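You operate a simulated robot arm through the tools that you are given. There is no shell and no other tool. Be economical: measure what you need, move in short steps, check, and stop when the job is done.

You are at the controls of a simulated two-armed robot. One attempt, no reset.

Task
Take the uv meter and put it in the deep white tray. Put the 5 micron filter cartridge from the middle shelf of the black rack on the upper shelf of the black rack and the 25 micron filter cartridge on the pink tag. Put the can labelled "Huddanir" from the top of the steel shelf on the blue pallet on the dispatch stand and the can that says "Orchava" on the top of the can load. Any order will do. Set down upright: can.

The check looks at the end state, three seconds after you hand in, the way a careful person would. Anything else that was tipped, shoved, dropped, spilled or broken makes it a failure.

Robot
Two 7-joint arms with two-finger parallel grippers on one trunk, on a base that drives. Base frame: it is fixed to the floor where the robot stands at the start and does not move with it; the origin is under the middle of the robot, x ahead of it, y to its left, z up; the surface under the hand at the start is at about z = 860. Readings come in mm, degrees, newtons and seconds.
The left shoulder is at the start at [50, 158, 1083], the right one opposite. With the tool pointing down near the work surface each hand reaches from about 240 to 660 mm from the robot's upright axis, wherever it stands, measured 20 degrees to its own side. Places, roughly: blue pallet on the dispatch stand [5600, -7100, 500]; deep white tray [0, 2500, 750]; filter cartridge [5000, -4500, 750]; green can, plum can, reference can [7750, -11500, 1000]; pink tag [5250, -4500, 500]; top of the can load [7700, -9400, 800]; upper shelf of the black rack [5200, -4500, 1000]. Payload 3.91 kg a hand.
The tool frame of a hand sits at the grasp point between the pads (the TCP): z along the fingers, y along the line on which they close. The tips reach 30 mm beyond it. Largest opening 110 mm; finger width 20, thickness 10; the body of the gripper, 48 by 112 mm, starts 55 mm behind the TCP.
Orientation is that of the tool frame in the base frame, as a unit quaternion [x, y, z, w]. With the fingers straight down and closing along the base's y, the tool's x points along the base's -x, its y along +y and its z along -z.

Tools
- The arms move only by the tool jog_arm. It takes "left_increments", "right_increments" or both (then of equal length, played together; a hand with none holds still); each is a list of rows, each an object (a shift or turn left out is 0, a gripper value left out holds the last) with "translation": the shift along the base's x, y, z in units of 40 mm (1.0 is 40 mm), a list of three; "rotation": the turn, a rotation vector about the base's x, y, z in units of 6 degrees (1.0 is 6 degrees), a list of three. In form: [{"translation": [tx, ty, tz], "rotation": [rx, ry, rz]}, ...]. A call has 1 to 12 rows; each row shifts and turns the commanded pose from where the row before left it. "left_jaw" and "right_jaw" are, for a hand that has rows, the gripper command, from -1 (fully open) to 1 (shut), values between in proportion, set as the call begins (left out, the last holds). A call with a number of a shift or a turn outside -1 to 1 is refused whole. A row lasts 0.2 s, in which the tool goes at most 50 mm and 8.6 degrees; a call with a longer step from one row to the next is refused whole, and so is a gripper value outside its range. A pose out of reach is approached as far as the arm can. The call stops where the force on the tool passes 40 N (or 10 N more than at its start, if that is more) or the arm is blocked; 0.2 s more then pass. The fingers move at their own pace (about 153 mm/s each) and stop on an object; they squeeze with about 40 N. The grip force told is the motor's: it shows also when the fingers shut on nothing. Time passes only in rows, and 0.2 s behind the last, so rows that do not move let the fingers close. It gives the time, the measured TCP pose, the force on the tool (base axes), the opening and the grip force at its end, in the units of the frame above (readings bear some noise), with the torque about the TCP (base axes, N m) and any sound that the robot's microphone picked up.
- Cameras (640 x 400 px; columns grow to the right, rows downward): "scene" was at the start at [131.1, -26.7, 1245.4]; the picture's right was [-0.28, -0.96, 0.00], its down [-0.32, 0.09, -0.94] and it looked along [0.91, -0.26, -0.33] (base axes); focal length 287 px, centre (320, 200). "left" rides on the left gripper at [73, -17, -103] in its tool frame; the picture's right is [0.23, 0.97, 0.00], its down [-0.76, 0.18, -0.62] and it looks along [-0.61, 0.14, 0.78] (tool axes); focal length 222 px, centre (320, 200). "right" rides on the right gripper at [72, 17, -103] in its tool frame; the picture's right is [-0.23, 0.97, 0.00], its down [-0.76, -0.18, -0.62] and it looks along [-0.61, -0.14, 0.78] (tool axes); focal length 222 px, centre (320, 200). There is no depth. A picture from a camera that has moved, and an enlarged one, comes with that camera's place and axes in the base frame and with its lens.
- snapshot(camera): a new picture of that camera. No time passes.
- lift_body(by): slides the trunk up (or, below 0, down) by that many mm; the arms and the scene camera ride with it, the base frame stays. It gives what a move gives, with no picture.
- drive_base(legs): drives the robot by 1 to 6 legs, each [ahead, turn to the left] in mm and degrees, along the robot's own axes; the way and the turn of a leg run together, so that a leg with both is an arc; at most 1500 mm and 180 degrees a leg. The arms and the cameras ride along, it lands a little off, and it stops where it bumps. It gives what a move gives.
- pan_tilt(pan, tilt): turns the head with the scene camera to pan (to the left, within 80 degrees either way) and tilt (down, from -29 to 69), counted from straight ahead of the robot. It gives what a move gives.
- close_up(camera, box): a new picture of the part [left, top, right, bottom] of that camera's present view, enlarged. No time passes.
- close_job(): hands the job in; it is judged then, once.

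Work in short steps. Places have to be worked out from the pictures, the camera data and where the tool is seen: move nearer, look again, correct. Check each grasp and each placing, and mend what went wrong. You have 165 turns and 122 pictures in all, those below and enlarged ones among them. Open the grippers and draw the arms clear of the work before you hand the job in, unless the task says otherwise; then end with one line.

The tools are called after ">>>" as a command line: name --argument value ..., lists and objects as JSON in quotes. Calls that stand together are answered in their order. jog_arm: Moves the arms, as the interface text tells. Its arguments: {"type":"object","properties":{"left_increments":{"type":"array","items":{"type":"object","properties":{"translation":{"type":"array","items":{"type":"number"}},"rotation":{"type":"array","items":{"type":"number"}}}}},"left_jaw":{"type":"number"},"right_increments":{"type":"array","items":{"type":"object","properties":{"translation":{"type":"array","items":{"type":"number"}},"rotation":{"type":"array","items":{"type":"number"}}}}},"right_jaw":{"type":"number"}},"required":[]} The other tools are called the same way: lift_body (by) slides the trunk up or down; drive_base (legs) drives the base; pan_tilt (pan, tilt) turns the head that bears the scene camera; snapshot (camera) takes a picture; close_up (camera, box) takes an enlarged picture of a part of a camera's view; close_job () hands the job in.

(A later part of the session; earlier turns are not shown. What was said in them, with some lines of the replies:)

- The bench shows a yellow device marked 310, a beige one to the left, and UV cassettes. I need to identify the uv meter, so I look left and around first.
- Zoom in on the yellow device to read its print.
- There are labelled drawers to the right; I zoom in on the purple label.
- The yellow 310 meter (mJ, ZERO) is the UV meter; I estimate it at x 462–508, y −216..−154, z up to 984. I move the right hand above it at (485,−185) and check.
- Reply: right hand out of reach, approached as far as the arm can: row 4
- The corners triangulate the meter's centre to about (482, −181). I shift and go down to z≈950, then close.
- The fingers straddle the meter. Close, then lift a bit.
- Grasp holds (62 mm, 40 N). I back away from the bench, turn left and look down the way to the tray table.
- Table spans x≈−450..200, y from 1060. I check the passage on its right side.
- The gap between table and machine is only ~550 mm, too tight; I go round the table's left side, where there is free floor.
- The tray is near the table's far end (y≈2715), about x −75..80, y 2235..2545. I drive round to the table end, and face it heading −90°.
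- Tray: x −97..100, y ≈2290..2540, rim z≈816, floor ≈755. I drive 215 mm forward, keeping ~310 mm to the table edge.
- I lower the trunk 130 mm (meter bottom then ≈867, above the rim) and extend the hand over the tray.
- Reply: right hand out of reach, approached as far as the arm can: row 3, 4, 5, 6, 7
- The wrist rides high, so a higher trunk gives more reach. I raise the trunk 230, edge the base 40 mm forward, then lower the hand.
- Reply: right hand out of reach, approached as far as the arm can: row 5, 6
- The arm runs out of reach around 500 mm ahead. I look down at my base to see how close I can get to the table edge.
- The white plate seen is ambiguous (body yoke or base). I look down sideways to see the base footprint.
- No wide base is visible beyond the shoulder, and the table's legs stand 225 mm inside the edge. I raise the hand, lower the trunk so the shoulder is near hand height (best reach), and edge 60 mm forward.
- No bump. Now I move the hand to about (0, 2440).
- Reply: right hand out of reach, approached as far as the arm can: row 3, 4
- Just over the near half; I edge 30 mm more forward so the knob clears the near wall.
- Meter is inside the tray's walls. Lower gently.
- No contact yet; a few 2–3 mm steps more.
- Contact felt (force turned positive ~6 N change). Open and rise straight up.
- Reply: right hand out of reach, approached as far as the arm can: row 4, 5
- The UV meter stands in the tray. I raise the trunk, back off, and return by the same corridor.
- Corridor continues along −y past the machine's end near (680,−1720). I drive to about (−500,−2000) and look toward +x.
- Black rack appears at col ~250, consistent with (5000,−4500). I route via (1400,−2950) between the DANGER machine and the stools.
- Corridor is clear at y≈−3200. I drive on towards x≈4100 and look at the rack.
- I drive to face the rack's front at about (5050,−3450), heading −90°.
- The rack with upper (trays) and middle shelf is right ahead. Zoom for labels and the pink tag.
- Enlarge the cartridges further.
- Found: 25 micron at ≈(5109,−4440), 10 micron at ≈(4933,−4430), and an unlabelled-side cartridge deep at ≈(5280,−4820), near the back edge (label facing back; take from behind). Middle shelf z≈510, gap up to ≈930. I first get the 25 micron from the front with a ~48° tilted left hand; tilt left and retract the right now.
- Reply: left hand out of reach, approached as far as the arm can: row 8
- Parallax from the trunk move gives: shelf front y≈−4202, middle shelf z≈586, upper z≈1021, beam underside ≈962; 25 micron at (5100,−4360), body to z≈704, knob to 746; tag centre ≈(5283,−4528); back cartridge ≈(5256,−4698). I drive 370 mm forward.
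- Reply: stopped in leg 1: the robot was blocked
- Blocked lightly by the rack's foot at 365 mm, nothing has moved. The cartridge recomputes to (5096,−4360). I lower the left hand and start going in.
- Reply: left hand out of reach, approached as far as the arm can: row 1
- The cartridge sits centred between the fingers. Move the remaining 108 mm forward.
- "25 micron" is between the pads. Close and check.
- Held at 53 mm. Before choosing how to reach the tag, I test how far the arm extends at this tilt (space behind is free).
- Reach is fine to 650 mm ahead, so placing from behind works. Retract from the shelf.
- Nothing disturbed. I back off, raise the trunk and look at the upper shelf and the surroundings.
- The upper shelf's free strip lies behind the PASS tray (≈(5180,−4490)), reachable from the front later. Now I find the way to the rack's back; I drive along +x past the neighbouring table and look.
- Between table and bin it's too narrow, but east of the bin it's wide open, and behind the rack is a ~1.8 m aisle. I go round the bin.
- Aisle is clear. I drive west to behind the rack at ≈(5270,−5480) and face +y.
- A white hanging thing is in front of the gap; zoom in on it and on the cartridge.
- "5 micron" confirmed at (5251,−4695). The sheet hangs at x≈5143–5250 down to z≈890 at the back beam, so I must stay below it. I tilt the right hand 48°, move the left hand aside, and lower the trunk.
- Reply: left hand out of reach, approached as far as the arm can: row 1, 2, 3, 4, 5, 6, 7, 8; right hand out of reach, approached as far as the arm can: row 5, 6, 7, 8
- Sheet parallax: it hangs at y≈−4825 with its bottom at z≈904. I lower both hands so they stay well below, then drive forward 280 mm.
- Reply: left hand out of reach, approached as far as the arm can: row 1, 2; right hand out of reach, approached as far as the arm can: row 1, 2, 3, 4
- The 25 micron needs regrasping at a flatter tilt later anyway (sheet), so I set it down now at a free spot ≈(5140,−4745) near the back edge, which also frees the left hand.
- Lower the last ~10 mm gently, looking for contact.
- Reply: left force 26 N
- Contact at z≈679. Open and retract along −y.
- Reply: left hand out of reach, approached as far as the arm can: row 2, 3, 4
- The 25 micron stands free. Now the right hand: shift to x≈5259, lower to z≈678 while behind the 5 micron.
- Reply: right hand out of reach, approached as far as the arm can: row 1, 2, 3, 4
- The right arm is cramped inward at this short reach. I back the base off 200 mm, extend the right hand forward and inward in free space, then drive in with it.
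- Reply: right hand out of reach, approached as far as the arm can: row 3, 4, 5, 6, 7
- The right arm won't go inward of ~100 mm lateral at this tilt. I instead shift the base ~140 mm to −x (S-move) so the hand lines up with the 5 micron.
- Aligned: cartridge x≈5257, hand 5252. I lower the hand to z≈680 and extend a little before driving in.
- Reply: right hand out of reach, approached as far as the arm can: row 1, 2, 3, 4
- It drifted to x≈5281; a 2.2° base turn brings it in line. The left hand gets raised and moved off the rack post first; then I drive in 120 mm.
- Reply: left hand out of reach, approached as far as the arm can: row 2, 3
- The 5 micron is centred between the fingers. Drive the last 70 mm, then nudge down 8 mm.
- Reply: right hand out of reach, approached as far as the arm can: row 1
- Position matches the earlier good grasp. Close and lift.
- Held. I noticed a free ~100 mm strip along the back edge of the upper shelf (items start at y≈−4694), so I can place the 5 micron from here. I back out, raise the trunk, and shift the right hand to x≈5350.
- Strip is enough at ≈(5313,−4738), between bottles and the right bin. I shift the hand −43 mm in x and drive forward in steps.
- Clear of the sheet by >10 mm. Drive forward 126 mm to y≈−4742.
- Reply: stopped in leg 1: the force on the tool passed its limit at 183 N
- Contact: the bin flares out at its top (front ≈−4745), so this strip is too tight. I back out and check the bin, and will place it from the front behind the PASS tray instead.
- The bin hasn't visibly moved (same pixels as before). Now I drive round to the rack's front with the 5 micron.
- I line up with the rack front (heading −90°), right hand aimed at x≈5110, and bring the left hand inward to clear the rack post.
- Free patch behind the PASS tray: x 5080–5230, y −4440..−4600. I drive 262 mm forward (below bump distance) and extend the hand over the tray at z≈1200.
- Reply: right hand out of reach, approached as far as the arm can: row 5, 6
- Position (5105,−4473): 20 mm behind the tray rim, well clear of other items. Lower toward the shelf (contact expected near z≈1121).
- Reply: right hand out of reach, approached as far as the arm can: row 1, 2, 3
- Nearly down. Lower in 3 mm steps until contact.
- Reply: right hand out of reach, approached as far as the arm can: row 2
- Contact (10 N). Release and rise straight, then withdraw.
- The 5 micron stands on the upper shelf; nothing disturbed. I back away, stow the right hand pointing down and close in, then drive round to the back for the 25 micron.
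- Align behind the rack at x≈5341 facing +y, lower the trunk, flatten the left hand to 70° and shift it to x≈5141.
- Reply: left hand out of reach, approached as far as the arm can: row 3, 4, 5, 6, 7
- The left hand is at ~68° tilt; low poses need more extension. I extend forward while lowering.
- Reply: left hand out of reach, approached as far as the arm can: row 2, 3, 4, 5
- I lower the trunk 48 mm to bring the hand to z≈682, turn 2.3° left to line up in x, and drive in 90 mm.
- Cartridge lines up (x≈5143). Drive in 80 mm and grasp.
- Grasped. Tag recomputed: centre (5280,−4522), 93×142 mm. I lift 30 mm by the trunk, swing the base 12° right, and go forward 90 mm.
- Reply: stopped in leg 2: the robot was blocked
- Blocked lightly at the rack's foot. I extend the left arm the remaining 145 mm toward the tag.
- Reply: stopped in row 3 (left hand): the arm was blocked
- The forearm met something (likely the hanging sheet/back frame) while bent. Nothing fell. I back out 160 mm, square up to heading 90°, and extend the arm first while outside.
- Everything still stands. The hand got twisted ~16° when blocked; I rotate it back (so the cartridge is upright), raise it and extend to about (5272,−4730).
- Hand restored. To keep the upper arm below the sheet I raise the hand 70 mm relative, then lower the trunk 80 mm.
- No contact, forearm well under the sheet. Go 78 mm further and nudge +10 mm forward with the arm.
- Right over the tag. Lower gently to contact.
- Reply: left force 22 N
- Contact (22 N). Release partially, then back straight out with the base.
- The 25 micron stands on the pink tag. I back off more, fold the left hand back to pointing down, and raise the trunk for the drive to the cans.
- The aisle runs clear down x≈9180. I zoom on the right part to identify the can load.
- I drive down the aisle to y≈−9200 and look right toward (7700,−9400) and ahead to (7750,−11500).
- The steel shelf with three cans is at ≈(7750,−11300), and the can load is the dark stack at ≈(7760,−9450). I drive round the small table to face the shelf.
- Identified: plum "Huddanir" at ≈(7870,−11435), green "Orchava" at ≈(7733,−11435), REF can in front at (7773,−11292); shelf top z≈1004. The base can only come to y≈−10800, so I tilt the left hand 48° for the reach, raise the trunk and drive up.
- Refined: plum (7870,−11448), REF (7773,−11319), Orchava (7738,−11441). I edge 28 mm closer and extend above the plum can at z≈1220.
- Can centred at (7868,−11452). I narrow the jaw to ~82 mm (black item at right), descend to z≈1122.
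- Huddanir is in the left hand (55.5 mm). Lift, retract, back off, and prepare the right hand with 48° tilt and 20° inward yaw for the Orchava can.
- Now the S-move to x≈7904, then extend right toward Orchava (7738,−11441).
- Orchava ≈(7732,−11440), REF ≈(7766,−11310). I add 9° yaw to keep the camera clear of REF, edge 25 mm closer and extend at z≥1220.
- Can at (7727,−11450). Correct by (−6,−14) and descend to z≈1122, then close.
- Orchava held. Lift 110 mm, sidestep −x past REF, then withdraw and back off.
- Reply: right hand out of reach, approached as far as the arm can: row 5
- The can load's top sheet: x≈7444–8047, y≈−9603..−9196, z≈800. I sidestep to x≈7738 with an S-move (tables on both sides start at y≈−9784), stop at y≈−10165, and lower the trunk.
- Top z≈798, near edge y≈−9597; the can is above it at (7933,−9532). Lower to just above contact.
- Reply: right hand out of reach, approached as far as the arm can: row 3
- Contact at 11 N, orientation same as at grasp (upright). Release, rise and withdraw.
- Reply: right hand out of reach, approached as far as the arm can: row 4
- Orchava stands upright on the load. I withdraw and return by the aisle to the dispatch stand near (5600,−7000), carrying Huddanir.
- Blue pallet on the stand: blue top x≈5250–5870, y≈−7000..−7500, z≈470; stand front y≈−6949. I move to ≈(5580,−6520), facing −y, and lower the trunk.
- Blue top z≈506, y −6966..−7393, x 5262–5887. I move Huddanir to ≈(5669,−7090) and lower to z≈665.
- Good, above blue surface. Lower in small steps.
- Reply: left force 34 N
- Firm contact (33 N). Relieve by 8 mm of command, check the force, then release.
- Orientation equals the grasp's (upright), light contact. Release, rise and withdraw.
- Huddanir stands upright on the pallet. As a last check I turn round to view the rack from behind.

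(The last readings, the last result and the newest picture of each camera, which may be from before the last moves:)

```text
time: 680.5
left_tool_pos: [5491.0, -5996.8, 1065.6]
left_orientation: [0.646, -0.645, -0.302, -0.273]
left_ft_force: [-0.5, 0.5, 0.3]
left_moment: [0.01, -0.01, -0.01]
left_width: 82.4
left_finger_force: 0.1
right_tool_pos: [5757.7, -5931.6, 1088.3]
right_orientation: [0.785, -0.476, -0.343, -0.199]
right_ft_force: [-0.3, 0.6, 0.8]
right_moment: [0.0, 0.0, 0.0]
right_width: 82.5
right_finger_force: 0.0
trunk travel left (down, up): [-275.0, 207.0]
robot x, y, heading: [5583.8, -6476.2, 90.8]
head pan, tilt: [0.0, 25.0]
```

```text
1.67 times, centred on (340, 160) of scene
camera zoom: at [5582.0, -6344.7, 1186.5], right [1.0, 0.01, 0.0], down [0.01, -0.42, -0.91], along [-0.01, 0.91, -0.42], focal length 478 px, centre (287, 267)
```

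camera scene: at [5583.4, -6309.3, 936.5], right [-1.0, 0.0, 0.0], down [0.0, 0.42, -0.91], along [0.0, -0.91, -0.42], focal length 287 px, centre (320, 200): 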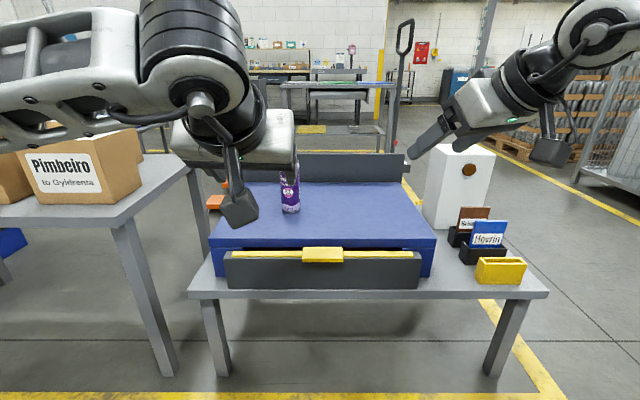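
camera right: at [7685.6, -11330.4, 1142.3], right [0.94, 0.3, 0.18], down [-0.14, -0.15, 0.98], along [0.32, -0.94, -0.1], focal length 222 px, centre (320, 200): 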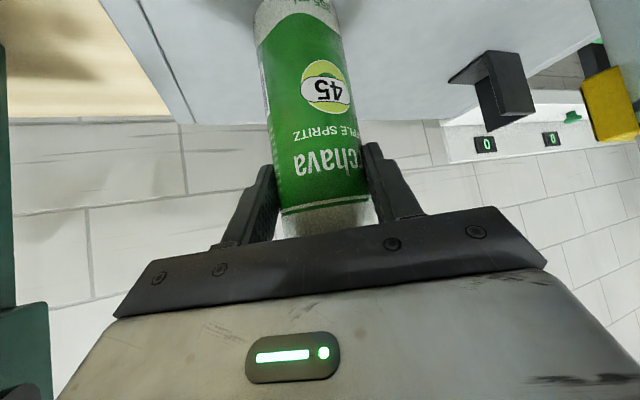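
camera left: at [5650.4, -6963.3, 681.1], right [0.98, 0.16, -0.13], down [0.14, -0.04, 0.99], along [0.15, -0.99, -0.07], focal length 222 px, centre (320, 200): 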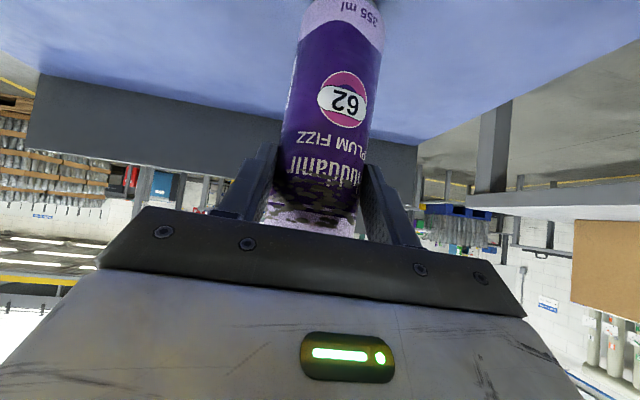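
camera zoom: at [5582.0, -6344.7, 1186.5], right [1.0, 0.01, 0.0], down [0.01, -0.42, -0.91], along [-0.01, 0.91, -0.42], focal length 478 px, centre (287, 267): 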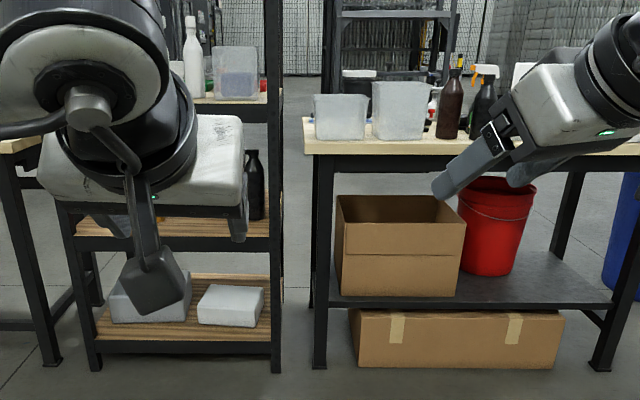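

The left arm hides it; I turn 14° left and look between the hands.

>>> drive_base --legs '[[0, 16]]'

>>> close_up --camera "scene" --box '[230, 80, 430, 240]'

```text
time: 681.9
left_tool_pos: [5361.4, -6042.3, 1064.5]
left_orientation: [0.73, -0.549, -0.337, -0.228]
left_ft_force: [-0.1, 0.4, 0.2]
left_moment: [0.0, 0.01, -0.03]
left_width: 82.4
left_finger_force: 0.0
right_tool_pos: [5599.3, -5903.8, 1087.7]
right_orientation: [0.845, -0.362, -0.366, -0.148]
right_ft_force: [-1.2, -0.5, -0.9]
right_moment: [-0.01, -0.03, -0.01]
right_width: 82.3
right_finger_force: 0.0
trunk travel left (down, up): [-275.0, 207.0]
robot x, y, heading: [5582.6, -6476.4, 106.9]
head pan, tilt: [0.0, 25.0]
```

```text
2.50 times, centred on (330, 160) of scene
camera zoom: at [5545.2, -6350.4, 1186.5], right [0.96, 0.29, 0.0], down [0.12, -0.4, -0.91], along [-0.26, 0.87, -0.42], focal length 717 px, centre (295, 300)
```

zoom: 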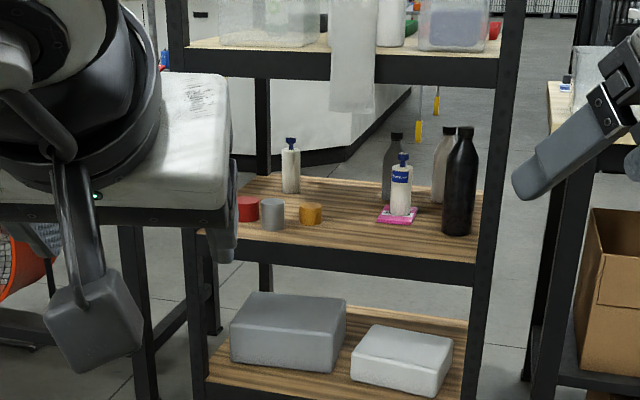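

All is as it should be: the 25 micron stands on the pink tag and its neighbours are upright. I open the grippers fully and hand in.

>>> jog_arm --left_increments '[{}, {}]' --right_increments '[{}, {}]' --left_jaw -1 --right_jaw -1

>>> close_job

```text
time: 682.5
left_tool_pos: [5362.4, -6041.0, 1066.3]
left_orientation: [0.731, -0.548, -0.337, -0.228]
left_ft_force: [1.3, 0.2, -0.3]
left_moment: [-0.01, 0.01, 0.01]
left_width: 110.2
left_finger_force: 0.0
right_tool_pos: [5600.5, -5904.1, 1087.2]
right_orientation: [0.845, -0.361, -0.365, -0.148]
right_ft_force: [-0.8, 0.3, 0.7]
right_moment: [-0.03, 0.02, 0.01]
right_width: 110.1
right_finger_force: 0.0
trunk travel left (down, up): [-275.0, 207.0]
robot x, y, heading: [5582.9, -6479.7, 106.8]
head pan, tilt: [0.0, 25.0]
```

```text
The job is handed in.
```

I handed the job in with all five items placed: UV meter in the deep white tray, 5 micron on the upper shelf, 25 micron on the pink tag, Huddanir upright on the blue pallet and Orchava upright on the can load; the robot bumped the black rack's foot twice, a held cartridge once pressed a bin on it at 183 N, and the left forearm once jammed on something at its back, but nothing visibly moved in the pictures.
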